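You operate a simulated robot arm through the tools that you are given. There is no shell and no other tool.

You are at the controls of a simulated two-armed robot. One attempt, no reset.

JOB
Measure beaker P2 with the probe: over 5.0 it goes on the OVER pad, otherwise on the UNDER pad.
Fine: Use the SAMPLE ring. Press HOLD once when WAIT has gone. Leave the probe down in the rinse beaker. Set down upright: what you pick out.

Only the result counts: the job must be done as asked and must still hold three seconds after the hand-in. Knocking over, shifting, dropping, spilling or breaking anything else fails it.

ROBOT AND FRAMES
Two 7-joint arms with fingered hands on one trunk that stands fixed in place. Base frame: the origin is at the foot of the trunk, x ahead of it, y to its left, z up; the work surface is at about z = 85.5. Units: cm, rad, N and s.
The left shoulder is at [8, 24.1, 146.7], the right one opposite. Each reaches about 112.8 cm from its shoulder. Payload 4.9 kg a hand.
The tool frame of a hand sits at the grasp point between the pads (the TCP): z along the fingers, y along the line on which they close. The tips reach 3.2 cm beyond it. The gripper opens to 20 cm; its body begins 8.9 cm behind the TCP. The gripper is a hand of 4 fingers: y runs from the thumb to the fingers, the wrist lies at [0, 0, -26.7] in the tool frame.
Orientation is that of the tool frame in the base frame, as [roll, pitch, yaw] about the fixed x, y, z axes, in that order (R = Rz(yaw) Ry(pitch) Rx(roll)). With the fingers straight down and closing along the base's y, the tool's x points along the base's -x, its y along +y and its z along -z.

CONTROLS
- The arms move only by the tool servo_tool. It takes "left_plan", "right_plan" or both (then of equal length, played together; a hand with none holds still); each is a list of rows, each a list of 2 entries, a list of its own where there are three numbers: the shift along the tool's x, y, z in units of 30 mm (1.0 is 30 mm), then the turn, a rotation vector about the tool's x, y, z in units of 8 degrees (1.0 is 8 degrees). In form: [[[tx, ty, tz], [wx, wy, wz]], ...]. A call has 1 to 20 rows; each row shifts and turns the commanded pose from where the row before left it, along the tool's axes as they then stand. A call with a number of a shift or a turn outside -1 to 1 is refused whole. Rows are played at 5 a second. More than 5 cm and 0.15 rad between two rows, and nothing of the call is played. Where a pose cannot be reached the arm comes as near as it can. A force on the tool above 40 N (or 10 N above the force at the start of the call, whichever is more), or a blocked arm, ends the call early, and 0.2 s more pass. In this call time passes only in rows, and 0.2 s behind the last. The reply holds the time, the measured pose of the TCP, the force on the tool along the base axes, the opening and the grip force, in the units named above and with some noise, with the torque about the TCP (base axes, N m) and any sound that the robot's microphone picked up.
- Cameras (640 x 400 px; columns grow to the right, rows downward): "scene" is now at [11.98, -0.88, 163.71]; the picture's right is [-0.09, -1.00, 0.00], its down [-0.61, 0.05, -0.79] and it looks along [0.79, -0.07, -0.61] (base axes); focal length 314 px, centre (320, 200). "left" rides on the left gripper at [-6.9, -6.9, -11.6] in its tool frame; the picture's right is [0.71, -0.71, 0.00], its down [0.54, 0.54, -0.64] and it looks along [0.45, 0.45, 0.77] (tool axes); focal length 226 px, centre (320, 200). "right" rides on the right gripper at [6.9, -6.9, -11.6] in its tool frame; the picture's right is [0.71, 0.71, 0.00], its down [-0.54, 0.54, -0.64] and it looks along [-0.45, 0.45, 0.77] (tool axes); focal length 226 px, centre (320, 200). There is no depth. A picture from a camera that has moved, and an enlarged one, comes with that camera's place and axes in the base frame and with its lens.
- grab_frame(camera): a new picture of that camera. No time passes.
- slide_trunk(by): slides the trunk up (or, below 0, down) by that many cm; the arms and the scene camera ride with it, the base frame stays. It gives what a move gives, with no picture.
- curl_fingers(finger1, finger2, finger3, thumb_bend, hand): sets how far each is bent, from 0 (flat) to 1 (curled in); at 0.3 the hand is open as for a grip, at 0.7 the pads meet at the TCP. One left out holds its place. A second passes; each finger stops where it meets its share of the squeeze, and holds until it gets a number again. It is the only way to open and close the hand. It gives what a move gives, with no picture; readings hold the bend of each and the force on the fingers (four entries, about 0 where the hand has none), thumb and palm.
- aim_head(pan, tilt): turns the head with the scene camera to pan (to the left, within 1.501 rad either way) and tilt (down, from -0.506 to 1.204), counted from straight ahead of the robot. It gives what a move gives.
- close_up(camera, box): a new picture of the part [left, top, right, bottom] of that camera's present view, enlarged. No time passes.
- sign_off(): hands the job in; it is judged then, once.

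Places have to be worked out from the pictures, the camera data and where the tool is seen. Open the grippers and draw the arms clear of the work before you hand the job in, unless the task says otherwise.

The tools are called after "Request:" as name(argument=value, ...) on one line, values as JSON. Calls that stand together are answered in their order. servo_tool: Moves the arms, as the interface text tells. Its arguments: {"type":"object","properties":{"left_plan":{"type":"array","items":{"type":"array"}},"right_plan":{"type":"array","items":{"type":"array"}}},"required":[]} The other tools are called the same way: slide_trunk (by) moves the trunk up or down; curl_fingers (finger1, finger2, finger3, thumb_bend, hand) moves the fingers one by one; aim_head (pan, tilt) turns the head that bears the scene camera; grab_frame (camera) takes a picture; close_up (camera, box) takes an enlarged picture of a part of a camera's view; sign_off () hands the job in.

At the start:

```text
time_s: 0.0
left_tool_pos: [63.64, 23.02, 141.83]
left_tcp_rot: [-3.14, 0.0, -3.141]
left_ft_force: [0.6, 0.7, 0.6]
left_torque: [0.0, 0.01, 0.0]
left_width: 19.98
left_grasp_force: 0.1
left_shape: jaw
left_bend: [0.3, 0.3, 0.3, 0.3]
left_finger forces: [0.1, 0.1, 0.1, 0.1, 0.1, 0.0]
right_tool_pos: [68.01, -27.96, 140.63]
right_tcp_rot: [3.142, 0.0, -3.141]
right_ft_force: [0.1, -0.2, 0.1]
right_torque: [0.04, 0.0, 0.02]
right_width: 19.99
right_grasp_force: 0.0
right_shape: jaw
right_bend: [0.3, 0.3, 0.3, 0.3]
right_finger forces: [0.1, 0.0, 0.0, 0.0, 0.1, 0.0]
trunk travel left (down, up): [-37.5, 46.5]
head pan, tilt (commanded): [-0.086, 0.654]
```

scene: 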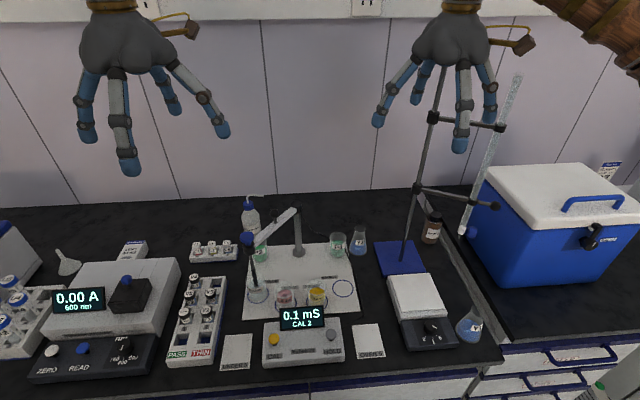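
right: 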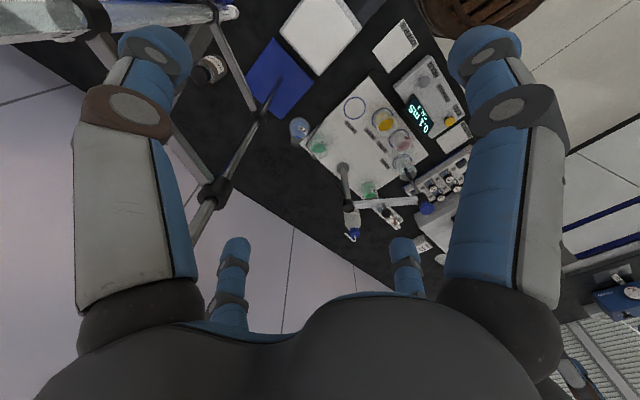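
left: 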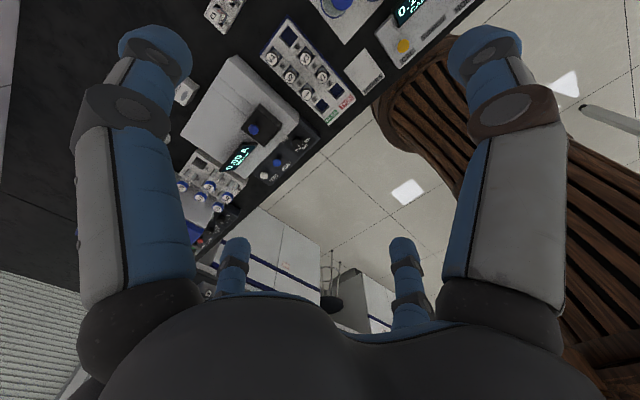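

The scene shows a conductivity meter in the middle with a mat, beakers, and a probe on an arm. I take enlarged views to read the labels.

Request:
close_up(camera="scene", box=[230, 190, 390, 290])

Request:
close_up(camera="scene", box=[200, 280, 400, 400])

Request:
close_up(camera="scene", box=[250, 260, 370, 335])

```text
4.00 times, centred on (310, 240) of scene
camera zoom: at [11.98, -0.88, 163.71], right [-0.09, -1.0, 0.0], down [-0.61, 0.05, -0.79], along [0.79, -0.07, -0.61], focal length 1255 px, centre (360, 40)
```

zoom: 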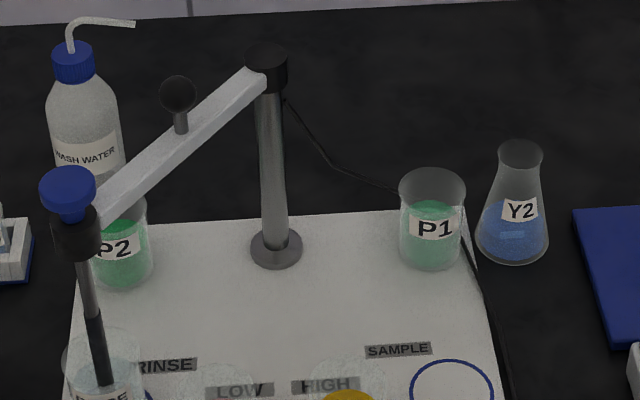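

```text
3.20 times, centred on (300, 340) of scene
camera zoom: at [11.98, -0.88, 163.71], right [-0.09, -1.0, 0.0], down [-0.61, 0.05, -0.79], along [0.79, -0.07, -0.61], focal length 1004 px, centre (384, -248)
```

zoom: 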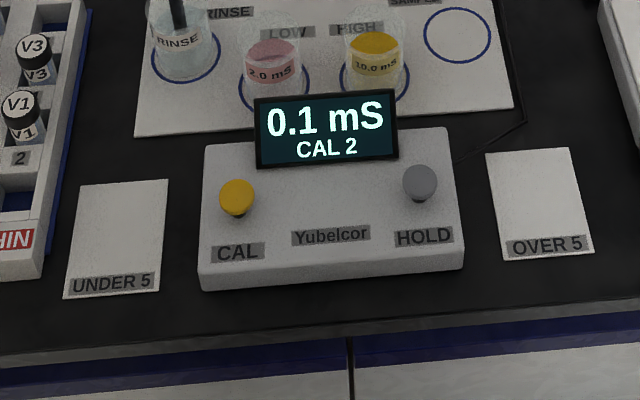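

```text
5.33 times, centred on (310, 298) of scene
camera zoom: at [11.98, -0.88, 163.71], right [-0.09, -1.0, 0.0], down [-0.61, 0.05, -0.79], along [0.79, -0.07, -0.61], focal length 1674 px, centre (373, -320)
```

zoom: 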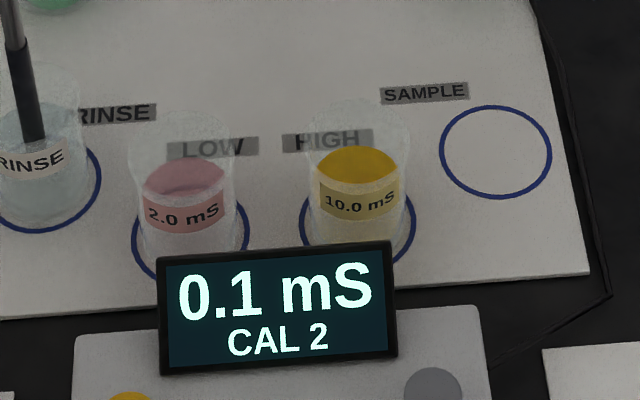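

I place the post at about (85, 0), P2 at (84, 12.5), the SAMPLE ring at (69, -12.7), and the probe cap at (70, 12.5, 108). I check these from the wrist cameras.

Request:
close_up(camera="right", box=[280, 60, 480, 260])

Request:
close_up(camera="scene", box=[230, 195, 310, 305])

Request:
close_up(camera="left", box=[200, 0, 500, 180])

```text
2.00 times, centred on (380, 160) of right
camera zoom: at [61.09, -34.79, 152.42], right [-0.71, 0.71, 0.0], down [0.54, 0.54, 0.64], along [0.45, 0.45, -0.77], focal length 452 px, centre (200, 280)
```

zoom: 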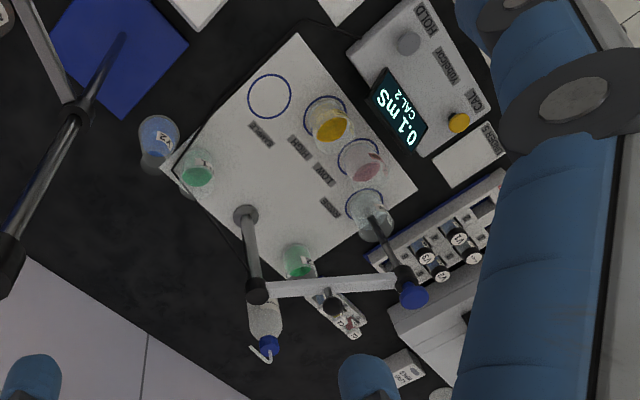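

```text
3.64 times, centred on (270, 250) of scene
camera zoom: at [11.98, -0.88, 163.71], right [-0.09, -1.0, 0.0], down [-0.61, 0.05, -0.79], along [0.79, -0.07, -0.61], focal length 1141 px, centre (502, 18)
```

zoom: 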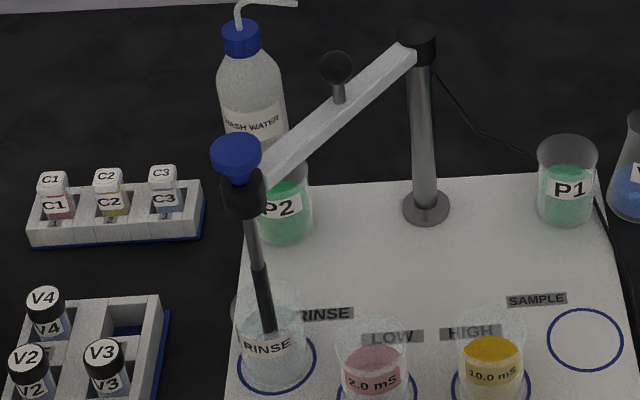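

```text
2.13 times, centred on (350, 90) of left
camera zoom: at [70.64, 16.07, 153.37], right [-0.71, -0.71, 0.0], down [-0.54, 0.54, 0.64], along [-0.46, 0.45, -0.77], focal length 482 px, centre (256, 435)
```

zoom: 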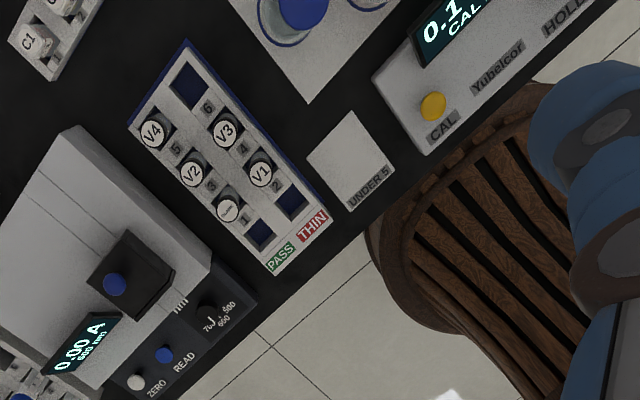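

Triangulated positions agree between cameras: P2 ≈ (83.8, 12.7), the probe cap ≈ (69.5, 12.4, 108.4), HOLD ≈ (52.4, -7.3, 91). I turn the head to see what the brown thing at the right is before I move the arms.

Request:
aim_head(pan=-0.7, tilt=0.3)

Request:
grab_frame(camera="scene")

```text
time_s: 1.0
left_tool_pos: [63.69, 22.97, 141.81]
left_tcp_rot: [3.141, -0.001, -3.141]
left_ft_force: [0.5, 0.3, -0.8]
left_torque: [-0.04, 0.03, -0.02]
left_width: 20.02
left_grasp_force: 0.1
left_shape: jaw
left_bend: [0.3, 0.3, 0.3, 0.3]
left_finger forces: [0.1, 0.0, 0.0, 0.0, 0.1, 0.0]
right_tool_pos: [68.09, -28.07, 140.68]
right_tcp_rot: [-3.141, 0.0, -3.141]
right_ft_force: [0.1, -0.4, 0.4]
right_torque: [-0.01, 0.04, -0.01]
right_width: 20.02
right_grasp_force: 0.1
right_shape: jaw
right_bend: [0.3, 0.3, 0.3, 0.3]
right_finger forces: [0.0, 0.0, 0.0, 0.0, 0.1, 0.0]
trunk travel left (down, up): [-37.5, 46.5]
head pan, tilt (commanded): [-0.7, 0.3]
```

```text
taken
camera scene: at [10.5, -6.14, 166.92], right [-0.64, -0.77, 0.0], down [-0.23, 0.19, -0.96], along [0.73, -0.61, -0.3], focal length 314 px, centre (320, 200)
```

scene: 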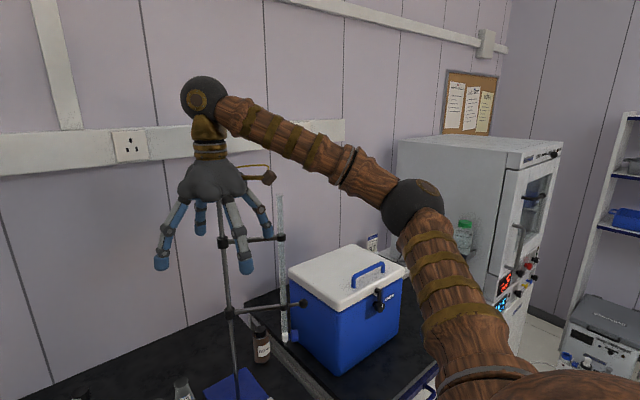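

The arm elbows stick out sideways at about shoulder height, so the forearms stay high. I draw the right hand back, clear of the stand, and pre-curl the left fingers for the beaker.

Request:
servo_tool(right_plan=[[[1, 0, 0], [0, 0, 0]], [[1, 0, 0], [0, 0, 0]], [[1, 0, 0], [0, 0, 0]], [[1, 0, 0], [0, 0, 0]], [[1, 0, 0], [0, 0, 0]], [[1, 0, 0], [0, 0, 0]], [[1, 0, 0], [0, 0, 0]]])

Request:
curl_fingers(hand="left", finger1=0.54, finger2=0.54, finger3=0.54, thumb_bend=0.54)

Request:
aim_head(pan=0.1, tilt=0.55)

Request:
grab_frame(camera="scene")

Request:
grab_frame(camera="left")

```text
time_s: 2.6
left_tool_pos: [63.55, 22.95, 141.89]
left_tcp_rot: [-3.14, 0.001, -3.139]
left_ft_force: [-0.1, 0.5, -0.3]
left_torque: [0.01, -0.04, -0.01]
left_width: 19.97
left_grasp_force: 0.0
left_shape: jaw
left_bend: [0.3, 0.3, 0.3, 0.3]
left_finger forces: [0.1, 0.0, 0.1, 0.0, 0.1, 0.0]
right_tool_pos: [46.76, -28.1, 140.76]
right_tcp_rot: [3.141, 0.001, -3.14]
right_ft_force: [-0.9, 0.4, -0.4]
right_torque: [0.01, -0.03, -0.01]
right_width: 19.97
right_grasp_force: 0.1
right_shape: jaw
right_bend: [0.3, 0.3, 0.3, 0.3]
right_finger forces: [0.0, 0.0, 0.1, 0.1, 0.0, 0.0]
trunk travel left (down, up): [-37.5, 46.5]
head pan, tilt (commanded): [-0.7, 0.3]
```

```text
time_s: 3.6
left_tool_pos: [63.63, 22.94, 141.85]
left_tcp_rot: [-3.14, -0.001, -3.142]
left_ft_force: [-0.2, -0.6, -0.8]
left_torque: [0.01, -0.01, 0.0]
left_width: 5.5
left_grasp_force: 0.1
left_shape: fingers
left_bend: [0.54, 0.54, 0.54, 0.54]
left_finger forces: [0.0, 0.1, 0.0, 0.0, 0.0, 0.1]
right_tool_pos: [47.01, -28.12, 140.79]
right_tcp_rot: [-3.141, -0.001, 3.141]
right_ft_force: [0.9, 0.7, 1.0]
right_torque: [-0.01, -0.04, -0.03]
right_width: 19.97
right_grasp_force: 0.2
right_shape: jaw
right_bend: [0.3, 0.3, 0.3, 0.3]
right_finger forces: [0.0, 0.0, 0.0, 0.0, 0.0, 0.0]
trunk travel left (down, up): [-37.5, 46.5]
head pan, tilt (commanded): [-0.7, 0.3]
```

```text
time_s: 4.7
left_tool_pos: [63.68, 23.05, 141.72]
left_tcp_rot: [3.142, -0.001, -3.139]
left_ft_force: [0.8, 0.2, -0.1]
left_torque: [-0.02, 0.0, -0.01]
left_width: 5.51
left_grasp_force: 0.0
left_shape: fingers
left_bend: [0.54, 0.54, 0.54, 0.54]
left_finger forces: [0.0, 0.1, 0.0, 0.1, 0.1, 0.0]
right_tool_pos: [47.01, -28.0, 140.71]
right_tcp_rot: [-3.14, 0.002, 3.141]
right_ft_force: [0.3, 0.1, 0.7]
right_torque: [0.01, 0.05, 0.01]
right_width: 19.99
right_grasp_force: 0.0
right_shape: jaw
right_bend: [0.3, 0.3, 0.3, 0.3]
right_finger forces: [0.0, 0.1, 0.0, 0.0, 0.0, 0.1]
trunk travel left (down, up): [-37.5, 46.5]
head pan, tilt (commanded): [0.099, 0.55]
```

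```text
taken
camera scene: at [12.29, 0.74, 164.63], right [0.1, -1.0, 0.0], down [-0.52, -0.05, -0.85], along [0.85, 0.08, -0.52], focal length 314 px, centre (320, 200)
```

scene: 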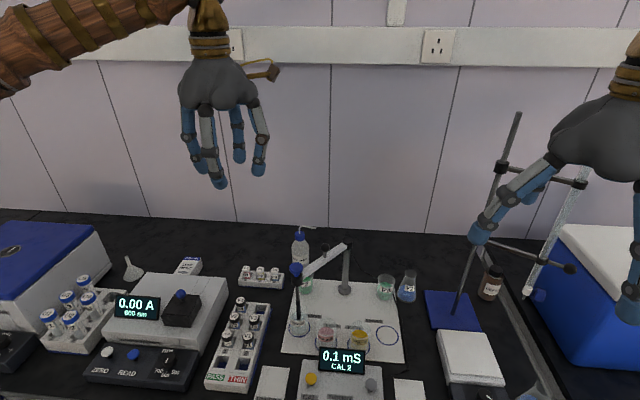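

```text
taken
camera left: at [70.64, 16.06, 153.37], right [-0.71, -0.71, 0.0], down [-0.54, 0.54, 0.64], along [-0.46, 0.45, -0.77], focal length 226 px, centre (320, 200)
```

left: 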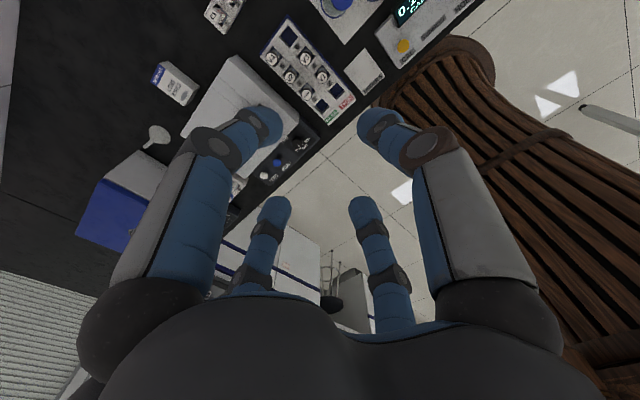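

The opening at bend 0.54 is only 5.5 cm, about the beaker's width. I open a bit more and look at the hand's shape.

Request:
curl_fingers(hand="left", finger1=0.48, finger2=0.48, finger3=0.48, thumb_bend=0.48)

Request:
close_up(camera="scene", box=[140, 0, 300, 200])

Request:
close_up(camera="scene", box=[230, 220, 420, 380])

```text
time_s: 5.7
left_tool_pos: [63.71, 22.95, 141.73]
left_tcp_rot: [-3.141, 0.0, -3.14]
left_ft_force: [-0.5, 0.0, 1.0]
left_torque: [0.0, 0.03, 0.02]
left_width: 7.6
left_grasp_force: 0.1
left_shape: fingers
left_bend: [0.48, 0.48, 0.48, 0.48]
left_finger forces: [0.0, 0.0, 0.1, 0.1, 0.0, 0.1]
right_tool_pos: [47.0, -28.13, 140.75]
right_tcp_rot: [-3.141, 0.0, 3.14]
right_ft_force: [-0.5, -0.2, 0.6]
right_torque: [-0.01, -0.01, 0.0]
right_width: 20.01
right_grasp_force: 0.0
right_shape: jaw
right_bend: [0.3, 0.3, 0.3, 0.3]
right_finger forces: [0.1, 0.0, 0.0, 0.0, 0.0, 0.1]
trunk travel left (down, up): [-37.5, 46.5]
head pan, tilt (commanded): [0.099, 0.55]
```

```text
2.00 times, centred on (220, 100) of scene
camera zoom: at [12.28, 0.75, 164.63], right [0.1, -0.99, 0.0], down [-0.52, -0.05, -0.85], along [0.85, 0.09, -0.52], focal length 628 px, centre (520, 400)
```

zoom: 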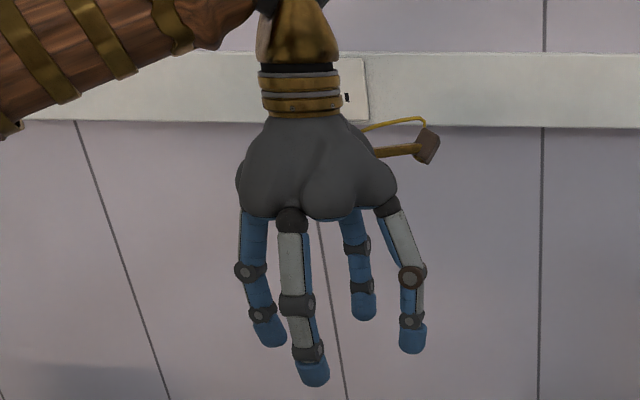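

```text
2.50 times, centred on (325, 300) of scene
camera zoom: at [12.28, 0.75, 164.63], right [0.1, -0.99, 0.0], down [-0.52, -0.05, -0.85], along [0.85, 0.09, -0.52], focal length 785 px, centre (308, -50)
```

zoom: 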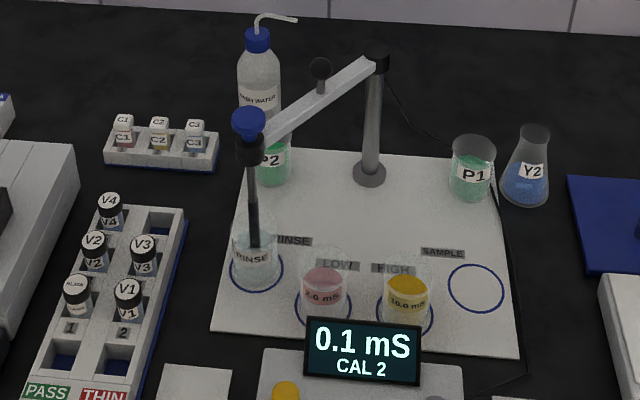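

The hand is now 7.6 cm open with near-vertical fingers about 2 cm thick. I move the left hand to hover above P2 at about (83.6, 12.6, 118), well over the bottle and bar.

Request:
servo_tool(left_plan=[[[-0.737, -0.383, 0.878], [0, 0, 0]], [[-0.737, -0.383, 0.878], [0, 0, 0]], [[-0.737, -0.383, 0.878], [0, 0, 0]], [[-0.737, -0.383, 0.878], [0, 0, 0]], [[-0.737, -0.383, 0.878], [0, 0, 0]], [[-0.737, -0.383, 0.878], [0, 0, 0]], [[-0.737, -0.383, 0.878], [0, 0, 0]], [[-0.737, -0.383, 0.878], [0, 0, 0]], [[-0.737, -0.383, 0.878], [0, 0, 0]]])

Request:
grab_frame(camera="left")

Request:
grab_frame(camera="scene")

Request:
grab_frame(camera="right")

```text
time_s: 7.7
left_tool_pos: [83.72, 12.64, 118.01]
left_tcp_rot: [3.14, -0.002, -3.14]
left_ft_force: [0.1, 0.3, -0.1]
left_torque: [-0.01, -0.01, -0.01]
left_width: 7.63
left_grasp_force: 0.0
left_shape: fingers
left_bend: [0.48, 0.48, 0.48, 0.48]
left_finger forces: [0.1, 0.1, 0.0, 0.0, 0.0, 0.0]
right_tool_pos: [47.23, -28.23, 140.66]
right_tcp_rot: [3.14, -0.002, -3.139]
right_ft_force: [-0.1, -0.2, -0.2]
right_torque: [0.04, 0.02, -0.01]
right_width: 20.01
right_grasp_force: 0.0
right_shape: jaw
right_bend: [0.3, 0.3, 0.3, 0.3]
right_finger forces: [0.1, 0.0, 0.1, 0.0, 0.0, 0.0]
trunk travel left (down, up): [-37.5, 46.5]
head pan, tilt (commanded): [0.099, 0.55]
```

```text
taken
camera left: at [90.71, 5.7, 129.5], right [-0.71, -0.71, 0.0], down [-0.54, 0.54, 0.64], along [-0.46, 0.45, -0.76], focal length 226 px, centre (320, 200)
```

left: 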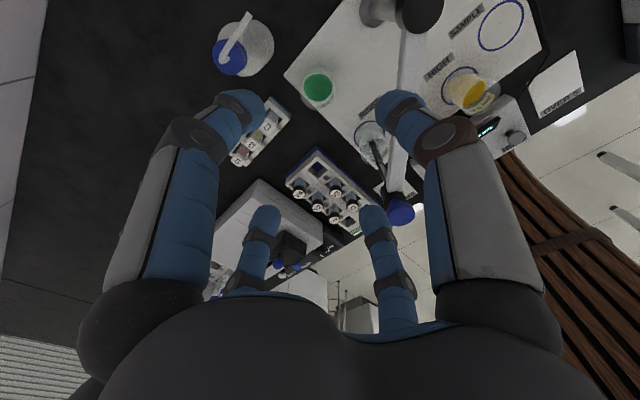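

```text
taken
camera scene: at [12.45, 0.61, 164.62], right [0.1, -0.99, 0.0], down [-0.52, -0.05, -0.85], along [0.85, 0.09, -0.52], focal length 314 px, centre (320, 200)
```

scene: 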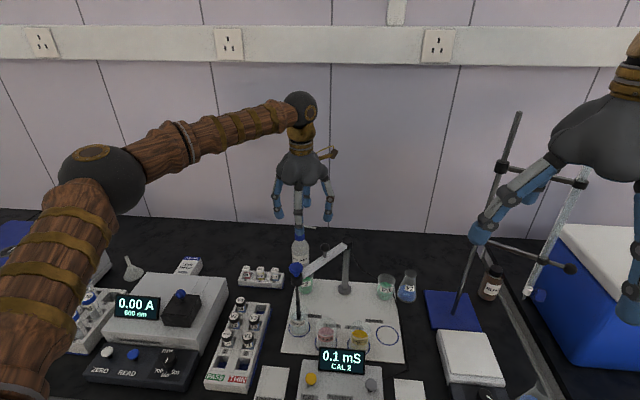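

```text
taken
camera right: at [40.2, -34.87, 152.37], right [-0.71, 0.71, 0.0], down [0.54, 0.54, 0.64], along [0.45, 0.46, -0.77], focal length 226 px, centre (320, 200)
```

right: 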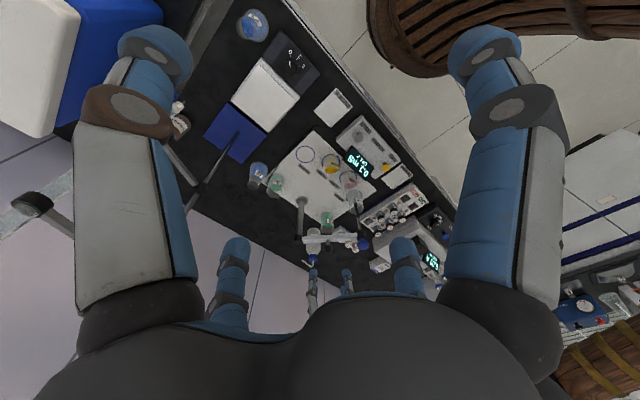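

Both the head and wrist views now show P2's mouth. I zoom on it in the left wrist camera to fix its centre.

Request:
close_up(camera="left", box=[190, 0, 430, 150])

```text
2.67 times, centred on (310, 75) of left
camera zoom: at [90.71, 5.7, 129.5], right [-0.71, -0.71, 0.0], down [-0.54, 0.54, 0.64], along [-0.46, 0.45, -0.76], focal length 603 px, centre (347, 533)
```

zoom: 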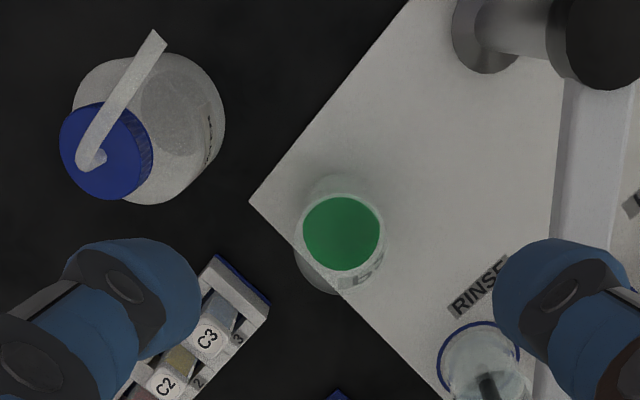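

P2's rim centre comes out at about (84.3, 12.5). I descend to z = 103 with a small correction and look again.

Request:
servo_tool(left_plan=[[[-0.04, -0.01, 0.9], [0, 0, 0]], [[-0.04, -0.01, 0.9], [0, 0, 0]], [[-0.04, -0.01, 0.9], [0, 0, 0]], [[-0.02, -0.01, 0.9], [0, 0, 0]], [[0, 0, 0.9], [0, 0, 0]], [[0, 0, 0.5], [0, 0, 0]]])

Request:
grab_frame(camera="left")

Request:
close_up(camera="scene", box=[220, 160, 380, 320])

```text
time_s: 9.1
left_tool_pos: [84.07, 12.54, 103.1]
left_tcp_rot: [-3.141, 0.0, -3.139]
left_ft_force: [-0.4, 0.1, -0.2]
left_torque: [0.0, -0.02, 0.01]
left_width: 7.6
left_grasp_force: 0.1
left_shape: fingers
left_bend: [0.48, 0.48, 0.48, 0.48]
left_finger forces: [0.0, 0.0, 0.0, 0.0, 0.0, 0.1]
right_tool_pos: [47.0, -28.06, 140.78]
right_tcp_rot: [3.141, 0.001, 3.141]
right_ft_force: [0.5, -0.6, 1.1]
right_torque: [0.01, 0.02, 0.0]
right_width: 20.01
right_grasp_force: 0.1
right_shape: jaw
right_bend: [0.3, 0.3, 0.3, 0.3]
right_finger forces: [0.1, 0.0, 0.0, 0.0, 0.1, 0.0]
trunk travel left (down, up): [-37.5, 46.5]
head pan, tilt (commanded): [0.099, 0.55]
```

```text
taken
camera left: at [91.09, 5.56, 114.64], right [-0.71, -0.71, 0.0], down [-0.54, 0.54, 0.64], along [-0.46, 0.45, -0.77], focal length 226 px, centre (320, 200)
```

left: 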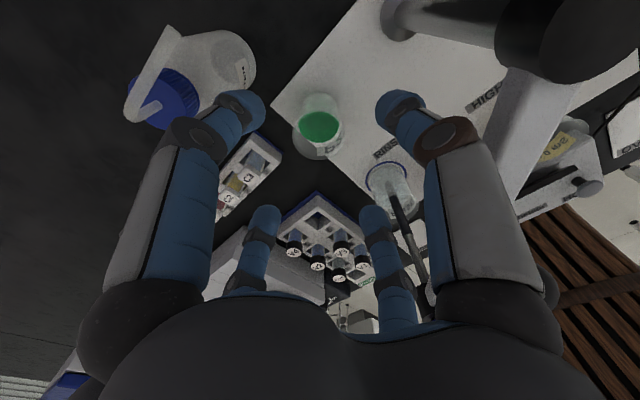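

```text
2.50 times, centred on (300, 240) of scene
camera zoom: at [12.29, 0.76, 164.63], right [0.1, -0.99, 0.0], down [-0.52, -0.05, -0.85], along [0.85, 0.09, -0.52], focal length 785 px, centre (370, 100)
```

zoom: 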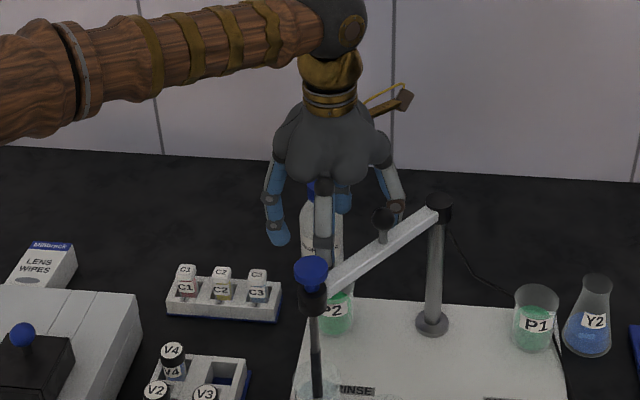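

I zoom in on P2 in the wrist view again for a tighter centre estimate before going around it.

Request:
close_up(camera="left", box=[240, 60, 400, 180])

```text
3.33 times, centred on (320, 120) of left
camera zoom: at [91.09, 5.56, 114.64], right [-0.71, -0.71, 0.0], down [-0.54, 0.54, 0.64], along [-0.46, 0.45, -0.77], focal length 754 px, centre (320, 467)
```

zoom: 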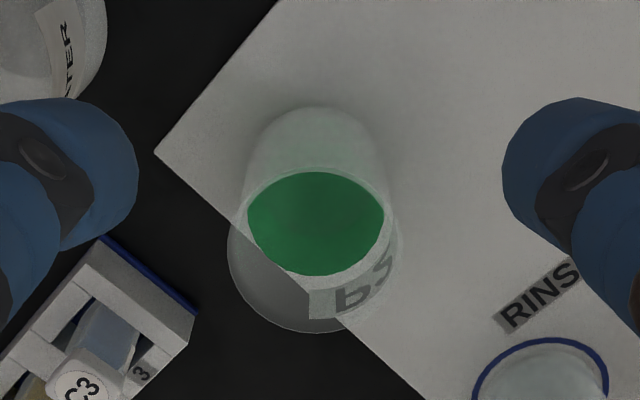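

P2 is centred at (84.3, 12.5), rim about z = 93. I lower around it to TCP z ≈ 90.8.

Request:
servo_tool(left_plan=[[[-0.07, -0.01, 0.6], [0, 0, 0]], [[0, 0, 0.6], [0, 0, 0]], [[0, 0, 0.6], [0, 0, 0]], [[0, 0, 0.6], [0, 0, 0]], [[0, 0, 0.6], [0, 0, 0]], [[0, 0, 0.5], [0, 0, 0]], [[0, 0, 0.4], [0, 0, 0]], [[0, 0, 0.2], [0, 0, 0]]])

Request:
close_up(camera="scene", box=[220, 180, 380, 320])

Request:
grab_frame(camera="left")

```text
time_s: 10.9
left_tool_pos: [84.25, 12.55, 90.76]
left_tcp_rot: [-3.141, 0.0, -3.14]
left_ft_force: [0.0, -0.6, 0.2]
left_torque: [-0.01, 0.0, -0.01]
left_width: 7.62
left_grasp_force: 0.0
left_shape: fingers
left_bend: [0.48, 0.48, 0.48, 0.48]
left_finger forces: [0.0, 0.0, 0.0, 0.0, 0.0, 0.1]
right_tool_pos: [47.16, -27.89, 140.69]
right_tcp_rot: [3.141, 0.001, 3.141]
right_ft_force: [0.3, 0.1, -0.3]
right_torque: [-0.01, 0.03, 0.0]
right_width: 20.02
right_grasp_force: 0.0
right_shape: jaw
right_bend: [0.3, 0.3, 0.3, 0.3]
right_finger forces: [0.0, 0.0, 0.0, 0.1, 0.0, 0.1]
trunk travel left (down, up): [-37.5, 46.5]
head pan, tilt (commanded): [0.099, 0.55]
```

```text
2.86 times, centred on (300, 250) of scene
camera zoom: at [12.29, 0.76, 164.63], right [0.1, -0.99, 0.0], down [-0.52, -0.05, -0.85], along [0.85, 0.09, -0.52], focal length 897 px, centre (377, 57)
```

zoom: 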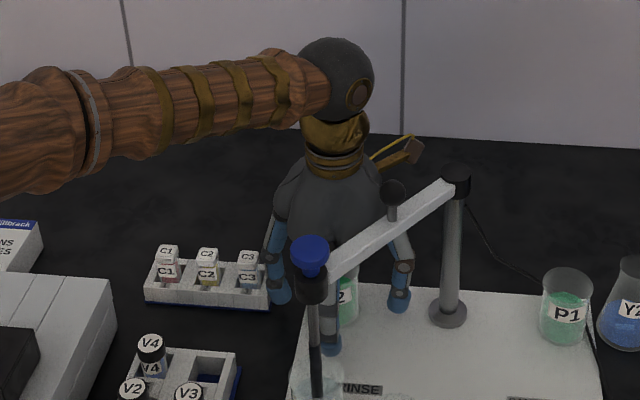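

```text
taken
camera left: at [91.19, 5.59, 102.31], right [-0.71, -0.71, 0.0], down [-0.54, 0.54, 0.64], along [-0.46, 0.45, -0.77], focal length 226 px, centre (320, 200)
```

left: 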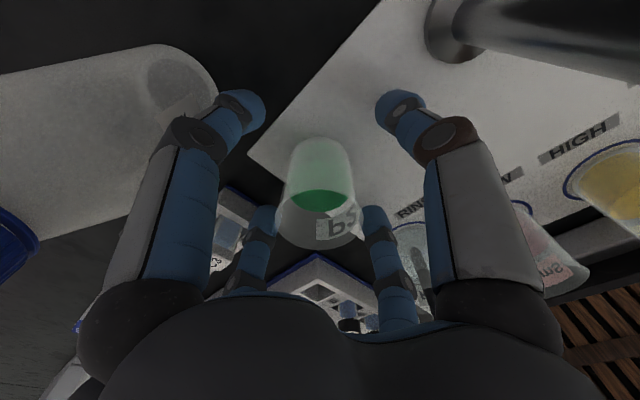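

The beaker sits between the four fingers with no contact force. I close the fingers gently onto it.

Request:
curl_fingers(hand="left", finger1=0.57, finger2=0.57, finger3=0.57, thumb_bend=0.57)

Request:
close_up(camera="left", box=[200, 60, 440, 300])

```text
time_s: 11.9
left_tool_pos: [84.16, 12.51, 90.79]
left_tcp_rot: [-3.141, 0.002, -3.14]
left_ft_force: [-0.3, -0.1, 0.0]
left_torque: [0.01, -0.01, 0.02]
left_width: 4.77
left_grasp_force: 0.0
left_shape: fingers
left_bend: [0.56, 0.56, 0.56, 0.56]
left_finger forces: [0.0, 0.0, 0.1, 0.1, 0.1, 0.0]
right_tool_pos: [47.19, -27.98, 140.76]
right_tcp_rot: [3.141, 0.0, 3.14]
right_ft_force: [-0.1, 0.1, -0.5]
right_torque: [0.04, 0.01, 0.0]
right_width: 20.0
right_grasp_force: 0.1
right_shape: jaw
right_bend: [0.3, 0.3, 0.3, 0.3]
right_finger forces: [0.0, 0.0, 0.0, 0.0, 0.1, 0.0]
trunk travel left (down, up): [-37.5, 46.5]
head pan, tilt (commanded): [0.099, 0.55]
```

```text
1.67 times, centred on (320, 180) of left
camera zoom: at [91.17, 5.56, 102.32], right [-0.71, -0.71, 0.0], down [-0.54, 0.54, 0.64], along [-0.46, 0.45, -0.77], focal length 377 px, centre (320, 233)
```

zoom: 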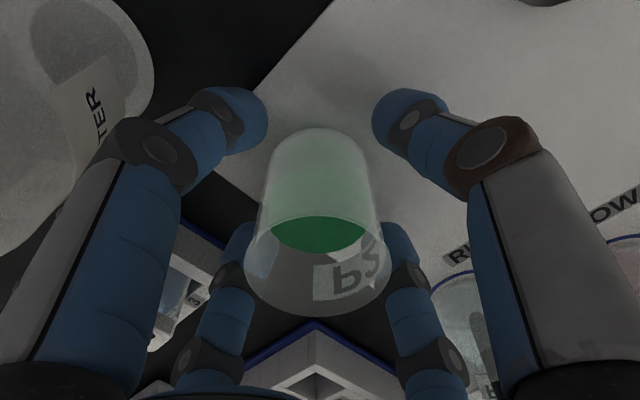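

No contact yet at bend 0.56. I close further.

Request:
curl_fingers(hand="left", finger1=0.63, finger2=0.63, finger3=0.63, thumb_bend=0.63)

Request:
close_up(camera="left", box=[200, 60, 440, 300])

```text
time_s: 12.9
left_tool_pos: [84.11, 12.49, 90.81]
left_tcp_rot: [-3.142, 0.0, -3.141]
left_ft_force: [-0.4, 0.2, 0.6]
left_torque: [-0.05, 0.01, -0.01]
left_width: 3.1
left_grasp_force: 7.6
left_shape: fingers
left_bend: [0.61, 0.6, 0.6, 0.61]
left_finger forces: [3.1, 4.6, 3.7, 0.0, 4.3, 0.1]
right_tool_pos: [47.15, -28.0, 140.73]
right_tcp_rot: [-3.14, -0.002, 3.14]
right_ft_force: [-0.7, 0.6, 0.4]
right_torque: [0.0, -0.03, 0.0]
right_width: 20.0
right_grasp_force: 0.1
right_shape: jaw
right_bend: [0.3, 0.3, 0.3, 0.3]
right_finger forces: [0.0, 0.0, 0.0, 0.1, 0.0, 0.1]
trunk travel left (down, up): [-37.5, 46.5]
head pan, tilt (commanded): [0.099, 0.55]
```

```text
1.67 times, centred on (320, 180) of left
camera zoom: at [91.17, 5.55, 102.32], right [-0.71, -0.71, 0.0], down [-0.54, 0.54, 0.64], along [-0.46, 0.45, -0.77], focal length 377 px, centre (320, 233)
```

zoom: 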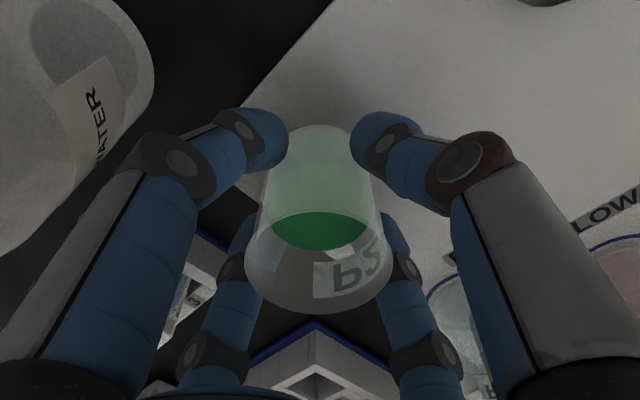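

All four fingers hold P2 with 3–4 N each. I lift it slowly straight up to about z = 118, clear of the bar and its knob.

Request:
servo_tool(left_plan=[[[0, 0, -0.1], [0, 0, 0]], [[0, 0, -0.2], [0, 0, 0]], [[0, 0, -0.4], [0, 0, 0]], [[0, 0, -0.6], [0, 0, 0]], [[0, 0, -0.8], [0, 0, 0]], [[0, 0, -0.8], [0, 0, 0]], [[0, 0, -0.8], [0, 0, 0]], [[0, 0, -0.8], [0, 0, 0]], [[0, 0, -0.8], [0, 0, 0]], [[0, 0, -0.8], [0, 0, 0]], [[0, 0, -0.8], [0, 0, 0]], [[0, 0, -0.8], [0, 0, 0]], [[0, 0, -0.6], [0, 0, 0]], [[0, 0, -0.4], [0, 0, 0]], [[0, 0, -0.2], [0, 0, 0]], [[0, 0, -0.1], [0, 0, 0]]])

Request:
grab_frame(camera="scene")

Request:
grab_frame(camera="left")

```text
time_s: 16.3
left_tool_pos: [84.2, 12.62, 117.96]
left_tcp_rot: [-3.141, 0.0, 3.141]
left_ft_force: [0.1, -0.1, -1.7]
left_torque: [0.0, 0.0, 0.01]
left_width: 3.1
left_grasp_force: 7.4
left_shape: fingers
left_bend: [0.61, 0.6, 0.6, 0.61]
left_finger forces: [3.0, 4.4, 3.7, 0.0, 4.0, 0.0]
right_tool_pos: [47.02, -28.04, 140.55]
right_tcp_rot: [3.14, -0.002, -3.141]
right_ft_force: [-0.3, -0.3, 0.0]
right_torque: [-0.05, 0.01, -0.01]
right_width: 19.97
right_grasp_force: 0.0
right_shape: jaw
right_bend: [0.3, 0.3, 0.3, 0.3]
right_finger forces: [0.0, 0.0, 0.0, 0.0, 0.0, 0.0]
trunk travel left (down, up): [-37.5, 46.5]
head pan, tilt (commanded): [0.099, 0.55]
```

```text
taken
camera scene: at [12.29, 0.75, 164.63], right [0.1, -0.99, 0.0], down [-0.52, -0.05, -0.85], along [0.85, 0.09, -0.52], focal length 314 px, centre (320, 200)
```

scene: 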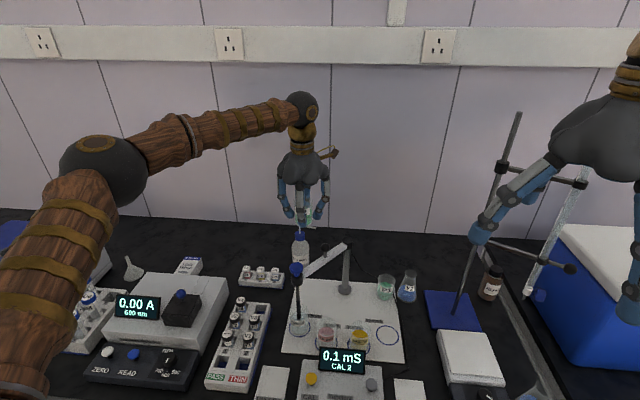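

```text
taken
camera left: at [91.17, 5.62, 129.46], right [-0.71, -0.71, 0.0], down [-0.54, 0.54, 0.64], along [-0.46, 0.45, -0.77], focal length 226 px, centre (320, 200)
```

left: 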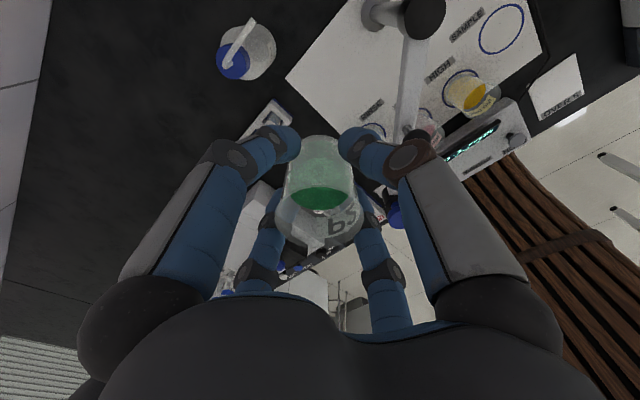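

P2 hangs upright in the hand. I carry it level at z = 118 over to above the SAMPLE ring at about (69.1, -12.7).

Request:
servo_tool(left_plan=[[[0.087, -0.145, 0], [0, 0, 0]], [[0.174, -0.291, 0], [0, 0, 0]], [[0.304, -0.509, 0], [0, 0, 0]], [[0.434, -0.727, 0], [0, 0, 0]], [[0.434, -0.727, 0], [0, 0, 0]], [[0.434, -0.727, 0], [0, 0, 0]], [[0.434, -0.727, 0], [0, 0, 0]], [[0.434, -0.727, 0], [0, 0, 0]], [[0.434, -0.727, 0], [0, 0, 0]], [[0.434, -0.727, 0], [0, 0, 0]], [[0.434, -0.727, 0], [0, 0, 0]], [[0.434, -0.727, 0], [0, 0, 0]], [[0.304, -0.509, 0], [0, 0, 0]], [[0.174, -0.291, 0], [0, 0, 0]], [[0.087, -0.145, 0], [0, 0, 0]]])

Request:
grab_frame(camera="scene")

Request:
grab_frame(camera="left")

Request:
grab_frame(camera="right")

```text
time_s: 19.5
left_tool_pos: [69.16, -12.91, 117.94]
left_tcp_rot: [-3.14, -0.001, -3.139]
left_ft_force: [-0.4, 1.4, -1.2]
left_torque: [0.05, -0.02, 0.06]
left_width: 3.09
left_grasp_force: 7.4
left_shape: fingers
left_bend: [0.61, 0.6, 0.6, 0.61]
left_finger forces: [3.0, 4.5, 3.7, 0.0, 4.1, 0.1]
right_tool_pos: [46.92, -28.14, 140.72]
right_tcp_rot: [-3.141, 0.0, -3.14]
right_ft_force: [0.3, 0.0, -0.2]
right_torque: [0.01, -0.01, -0.02]
right_width: 19.98
right_grasp_force: 0.0
right_shape: jaw
right_bend: [0.3, 0.3, 0.3, 0.3]
right_finger forces: [0.0, 0.0, 0.0, 0.0, 0.0, 0.1]
trunk travel left (down, up): [-37.5, 46.5]
head pan, tilt (commanded): [0.099, 0.55]
```

```text
taken
camera scene: at [12.29, 0.7, 164.63], right [0.1, -0.99, 0.0], down [-0.52, -0.05, -0.85], along [0.85, 0.09, -0.52], focal length 314 px, centre (320, 200)
```

scene: 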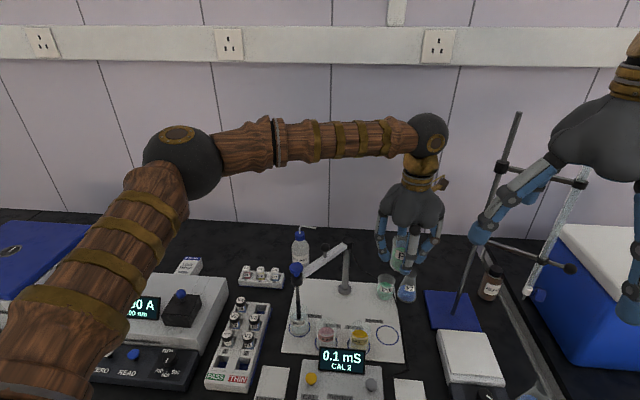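

```text
taken
camera left: at [76.09, -19.8, 129.41], right [-0.71, -0.71, 0.0], down [-0.54, 0.54, 0.64], along [-0.46, 0.45, -0.77], focal length 226 px, centre (320, 200)
```

left: 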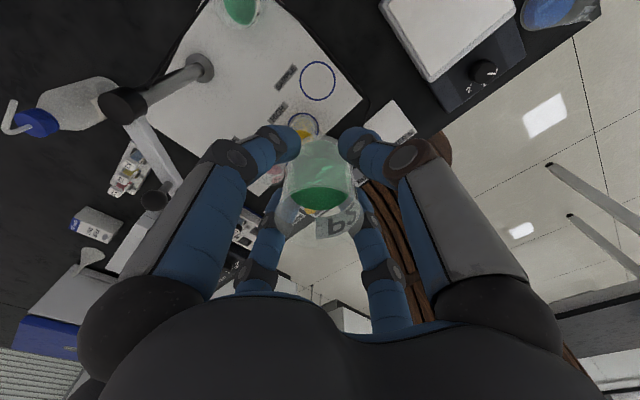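

```text
taken
camera right: at [40.04, -34.79, 152.43], right [-0.71, 0.71, 0.0], down [0.54, 0.54, 0.64], along [0.45, 0.46, -0.77], focal length 226 px, centre (320, 200)
```

right: 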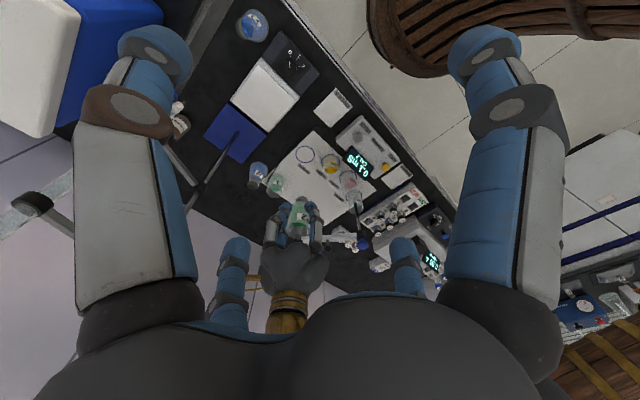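

The ring is visible under the beaker in the wrist view. I zoom in to place it.

Request:
close_up(camera="left", box=[240, 30, 400, 130])

Request:
close_up(camera="scene", box=[340, 300, 440, 380])

Request:
close_up(camera="right", box=[260, 110, 400, 220])

```text
4.00 times, centred on (320, 80) of left
camera zoom: at [76.09, -19.8, 129.41], right [-0.71, -0.71, 0.0], down [-0.54, 0.54, 0.64], along [-0.46, 0.45, -0.77], focal length 904 px, centre (320, 680)
```

zoom: 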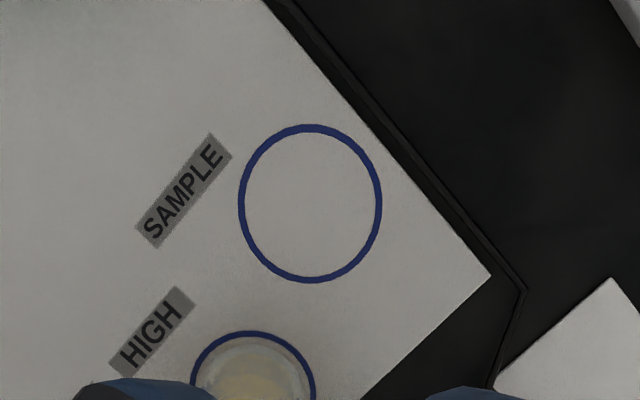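

```text
5.00 times, centred on (390, 340) of scene
camera zoom: at [12.29, 0.7, 164.63], right [0.1, -0.99, 0.0], down [-0.52, -0.05, -0.85], along [0.85, 0.09, -0.52], focal length 1569 px, centre (-30, -500)
```

zoom: 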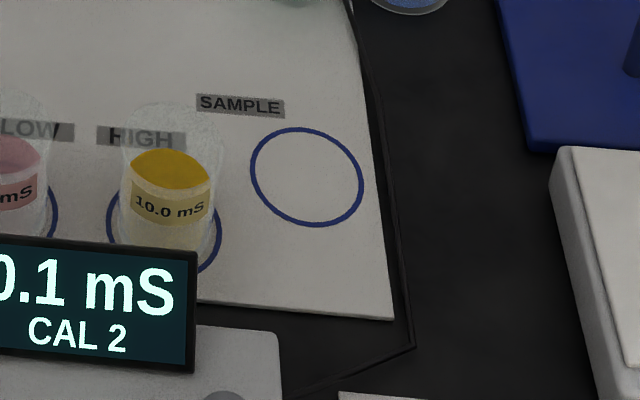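

```text
3.64 times, centred on (330, 165) of right
camera zoom: at [40.04, -34.79, 152.43], right [-0.71, 0.71, 0.0], down [0.54, 0.54, 0.64], along [0.45, 0.46, -0.77], focal length 822 px, centre (284, 327)
```

zoom: 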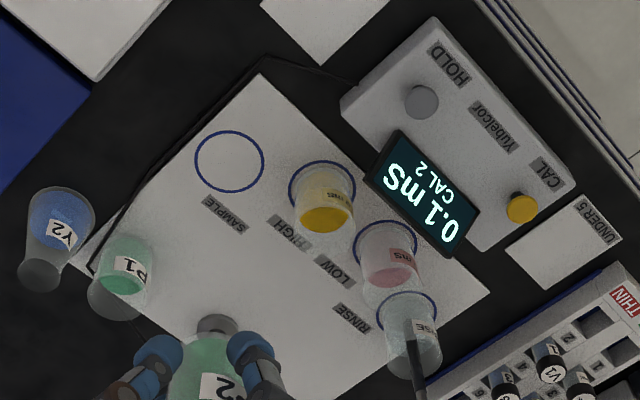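

Estimates for the ring are (69.9, -13.0), (69.3, -12.7), (68.9, -12.9). The wrist camera agreed best with the actual grasp of P2, so I aim for (69.7, -13.0), descend to z ≈ 103 and recheck.

Request:
servo_tool(left_plan=[[[-0.05, -0.01, 0.2], [0, 0, 0]], [[-0.05, -0.01, 0.4], [0, 0, 0]], [[-0.05, -0.01, 0.6], [0, 0, 0]], [[-0.03, 0, 0.8], [0, 0, 0]], [[0, 0, 0.8], [0, 0, 0]], [[0, 0, 0.8], [0, 0, 0]], [[0, 0, 0.6], [0, 0, 0]], [[0, 0, 0.4], [0, 0, 0]], [[0, 0, 0.2], [0, 0, 0]], [[0, 0, 0.1], [0, 0, 0]]])

Request:
close_up(camera="left", box=[220, 30, 420, 230])

Request:
close_up(camera="scene", box=[320, 200, 460, 380])

Request:
close_up(camera="right", box=[240, 100, 400, 260])

```text
time_s: 21.7
left_tool_pos: [69.71, -12.8, 103.14]
left_tcp_rot: [3.14, -0.001, -3.14]
left_ft_force: [0.3, -0.5, -0.9]
left_torque: [-0.02, 0.03, -0.01]
left_width: 3.13
left_grasp_force: 7.8
left_shape: fingers
left_bend: [0.61, 0.6, 0.6, 0.61]
left_finger forces: [2.9, 4.5, 3.7, 0.0, 4.0, 0.0]
right_tool_pos: [47.18, -27.94, 140.68]
right_tcp_rot: [-3.141, -0.001, 3.141]
right_ft_force: [0.0, -0.3, 0.0]
right_torque: [0.01, -0.02, -0.01]
right_width: 19.99
right_grasp_force: 0.0
right_shape: jaw
right_bend: [0.3, 0.3, 0.3, 0.3]
right_finger forces: [0.1, 0.0, 0.0, 0.0, 0.1, 0.0]
trunk travel left (down, up): [-37.5, 46.5]
head pan, tilt (commanded): [0.099, 0.55]
```

```text
2.00 times, centred on (320, 130) of left
camera zoom: at [76.64, -19.81, 114.68], right [-0.71, -0.71, 0.0], down [-0.54, 0.54, 0.64], along [-0.46, 0.45, -0.77], focal length 452 px, centre (320, 340)
```

zoom: 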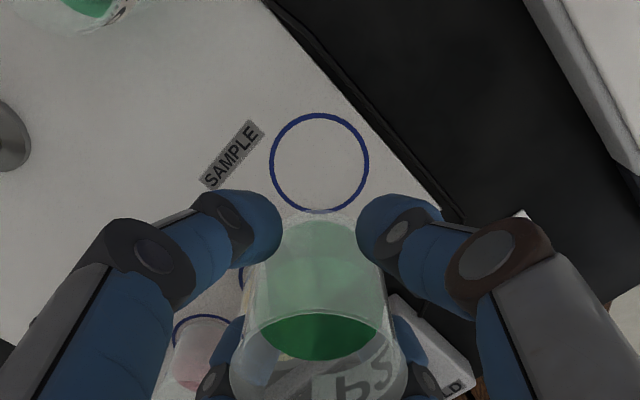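

```text
2.22 times, centred on (390, 290) of scene
camera zoom: at [12.31, 0.73, 164.63], right [0.1, -0.99, 0.0], down [-0.52, -0.05, -0.85], along [0.85, 0.09, -0.52], focal length 698 px, centre (164, 0)
```

zoom: 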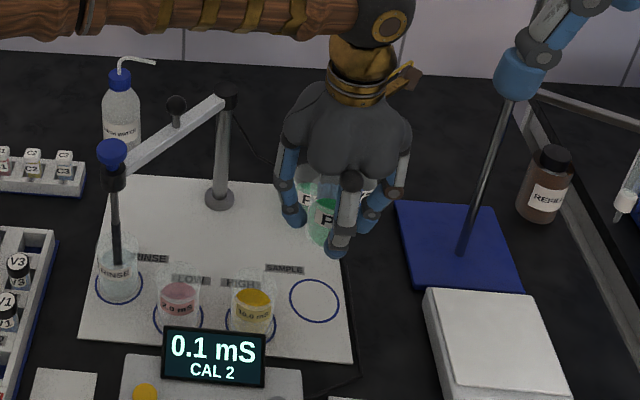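

```text
2.50 times, centred on (320, 180) of right
camera zoom: at [40.06, -34.77, 152.43], right [-0.71, 0.71, 0.0], down [0.54, 0.54, 0.64], along [0.45, 0.46, -0.77], focal length 565 px, centre (320, 250)
```

zoom: 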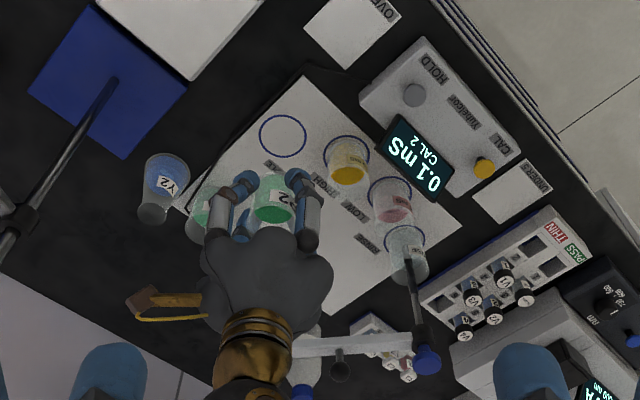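

Ring centre reads (69.9, -13.0) from both heights. I shift by 0.2 cm and lower the beaker toward the mat, slowing near z = 91 (it stood at TCP z = 90.8 before).

Request:
servo_tool(left_plan=[[[-0.03, -0.02, 0.2], [0, 0, 0]], [[-0.03, -0.02, 0.4], [0, 0, 0]], [[0, 0, 0.6], [0, 0, 0]], [[0, 0, 0.6], [0, 0, 0]], [[0, 0, 0.6], [0, 0, 0]], [[0, 0, 0.5], [0, 0, 0]], [[0, 0, 0.4], [0, 0, 0]], [[0, 0, 0.3], [0, 0, 0]], [[0, 0, 0.2], [0, 0, 0]], [[0, 0, 0.1], [0, 0, 0]], [[0, 0, 0.07], [0, 0, 0]], [[0, 0, 0.05], [0, 0, 0]]])

Request:
close_up(camera="left", box=[220, 60, 420, 260])

Request:
close_up(camera="scene", box=[320, 240, 460, 370])

Request:
close_up(camera="right", box=[260, 110, 380, 220])

```text
time_s: 24.3
left_tool_pos: [69.8, -12.97, 91.05]
left_tcp_rot: [-3.141, 0.0, -3.139]
left_ft_force: [-0.3, -0.9, -1.6]
left_torque: [0.04, -0.01, 0.0]
left_width: 3.07
left_grasp_force: 7.9
left_shape: fingers
left_bend: [0.61, 0.6, 0.6, 0.61]
left_finger forces: [2.9, 4.5, 3.7, 0.0, 4.0, 0.0]
right_tool_pos: [47.02, -28.07, 140.82]
right_tcp_rot: [3.14, 0.0, 3.141]
right_ft_force: [-0.7, -0.5, -0.4]
right_torque: [0.02, -0.03, -0.01]
right_width: 19.99
right_grasp_force: 0.1
right_shape: jaw
right_bend: [0.3, 0.3, 0.3, 0.3]
right_finger forces: [0.1, 0.1, 0.0, 0.0, 0.0, 0.0]
trunk travel left (down, up): [-37.5, 46.5]
head pan, tilt (commanded): [0.099, 0.55]
```

```text
2.00 times, centred on (320, 160) of left
camera zoom: at [76.85, -19.91, 102.58], right [-0.71, -0.71, 0.0], down [-0.54, 0.54, 0.64], along [-0.46, 0.45, -0.77], focal length 452 px, centre (320, 280)
```

zoom: 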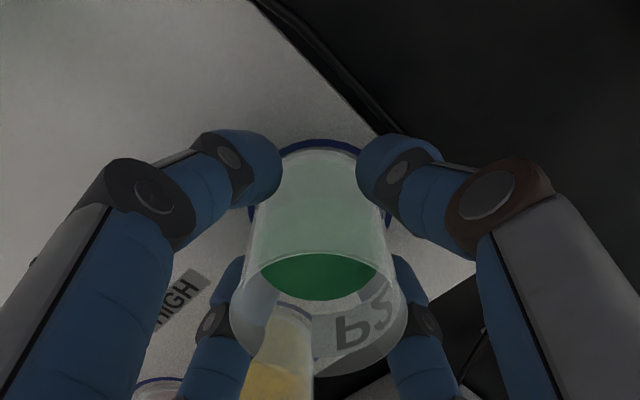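

```text
3.08 times, centred on (390, 305) of scene
camera zoom: at [12.3, 0.74, 164.63], right [0.1, -0.99, 0.0], down [-0.52, -0.05, -0.85], along [0.85, 0.09, -0.52], focal length 966 px, centre (105, -123)
```

zoom: 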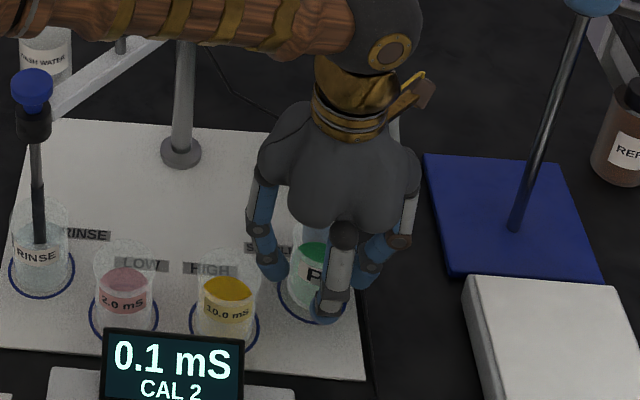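

```text
3.64 times, centred on (320, 165) of right
camera zoom: at [40.05, -34.76, 152.44], right [-0.71, 0.71, 0.0], down [0.54, 0.54, 0.64], along [0.45, 0.46, -0.77], focal length 822 px, centre (320, 327)
```

zoom: 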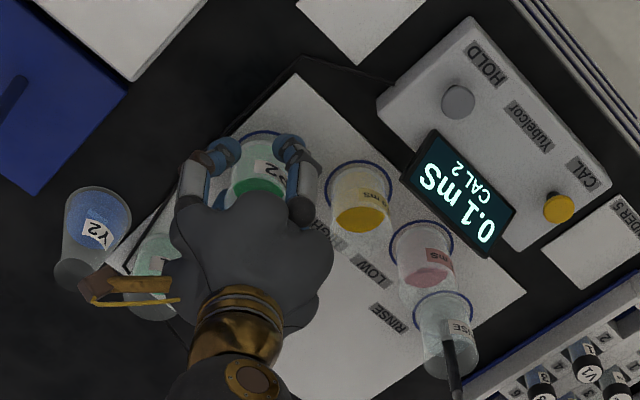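

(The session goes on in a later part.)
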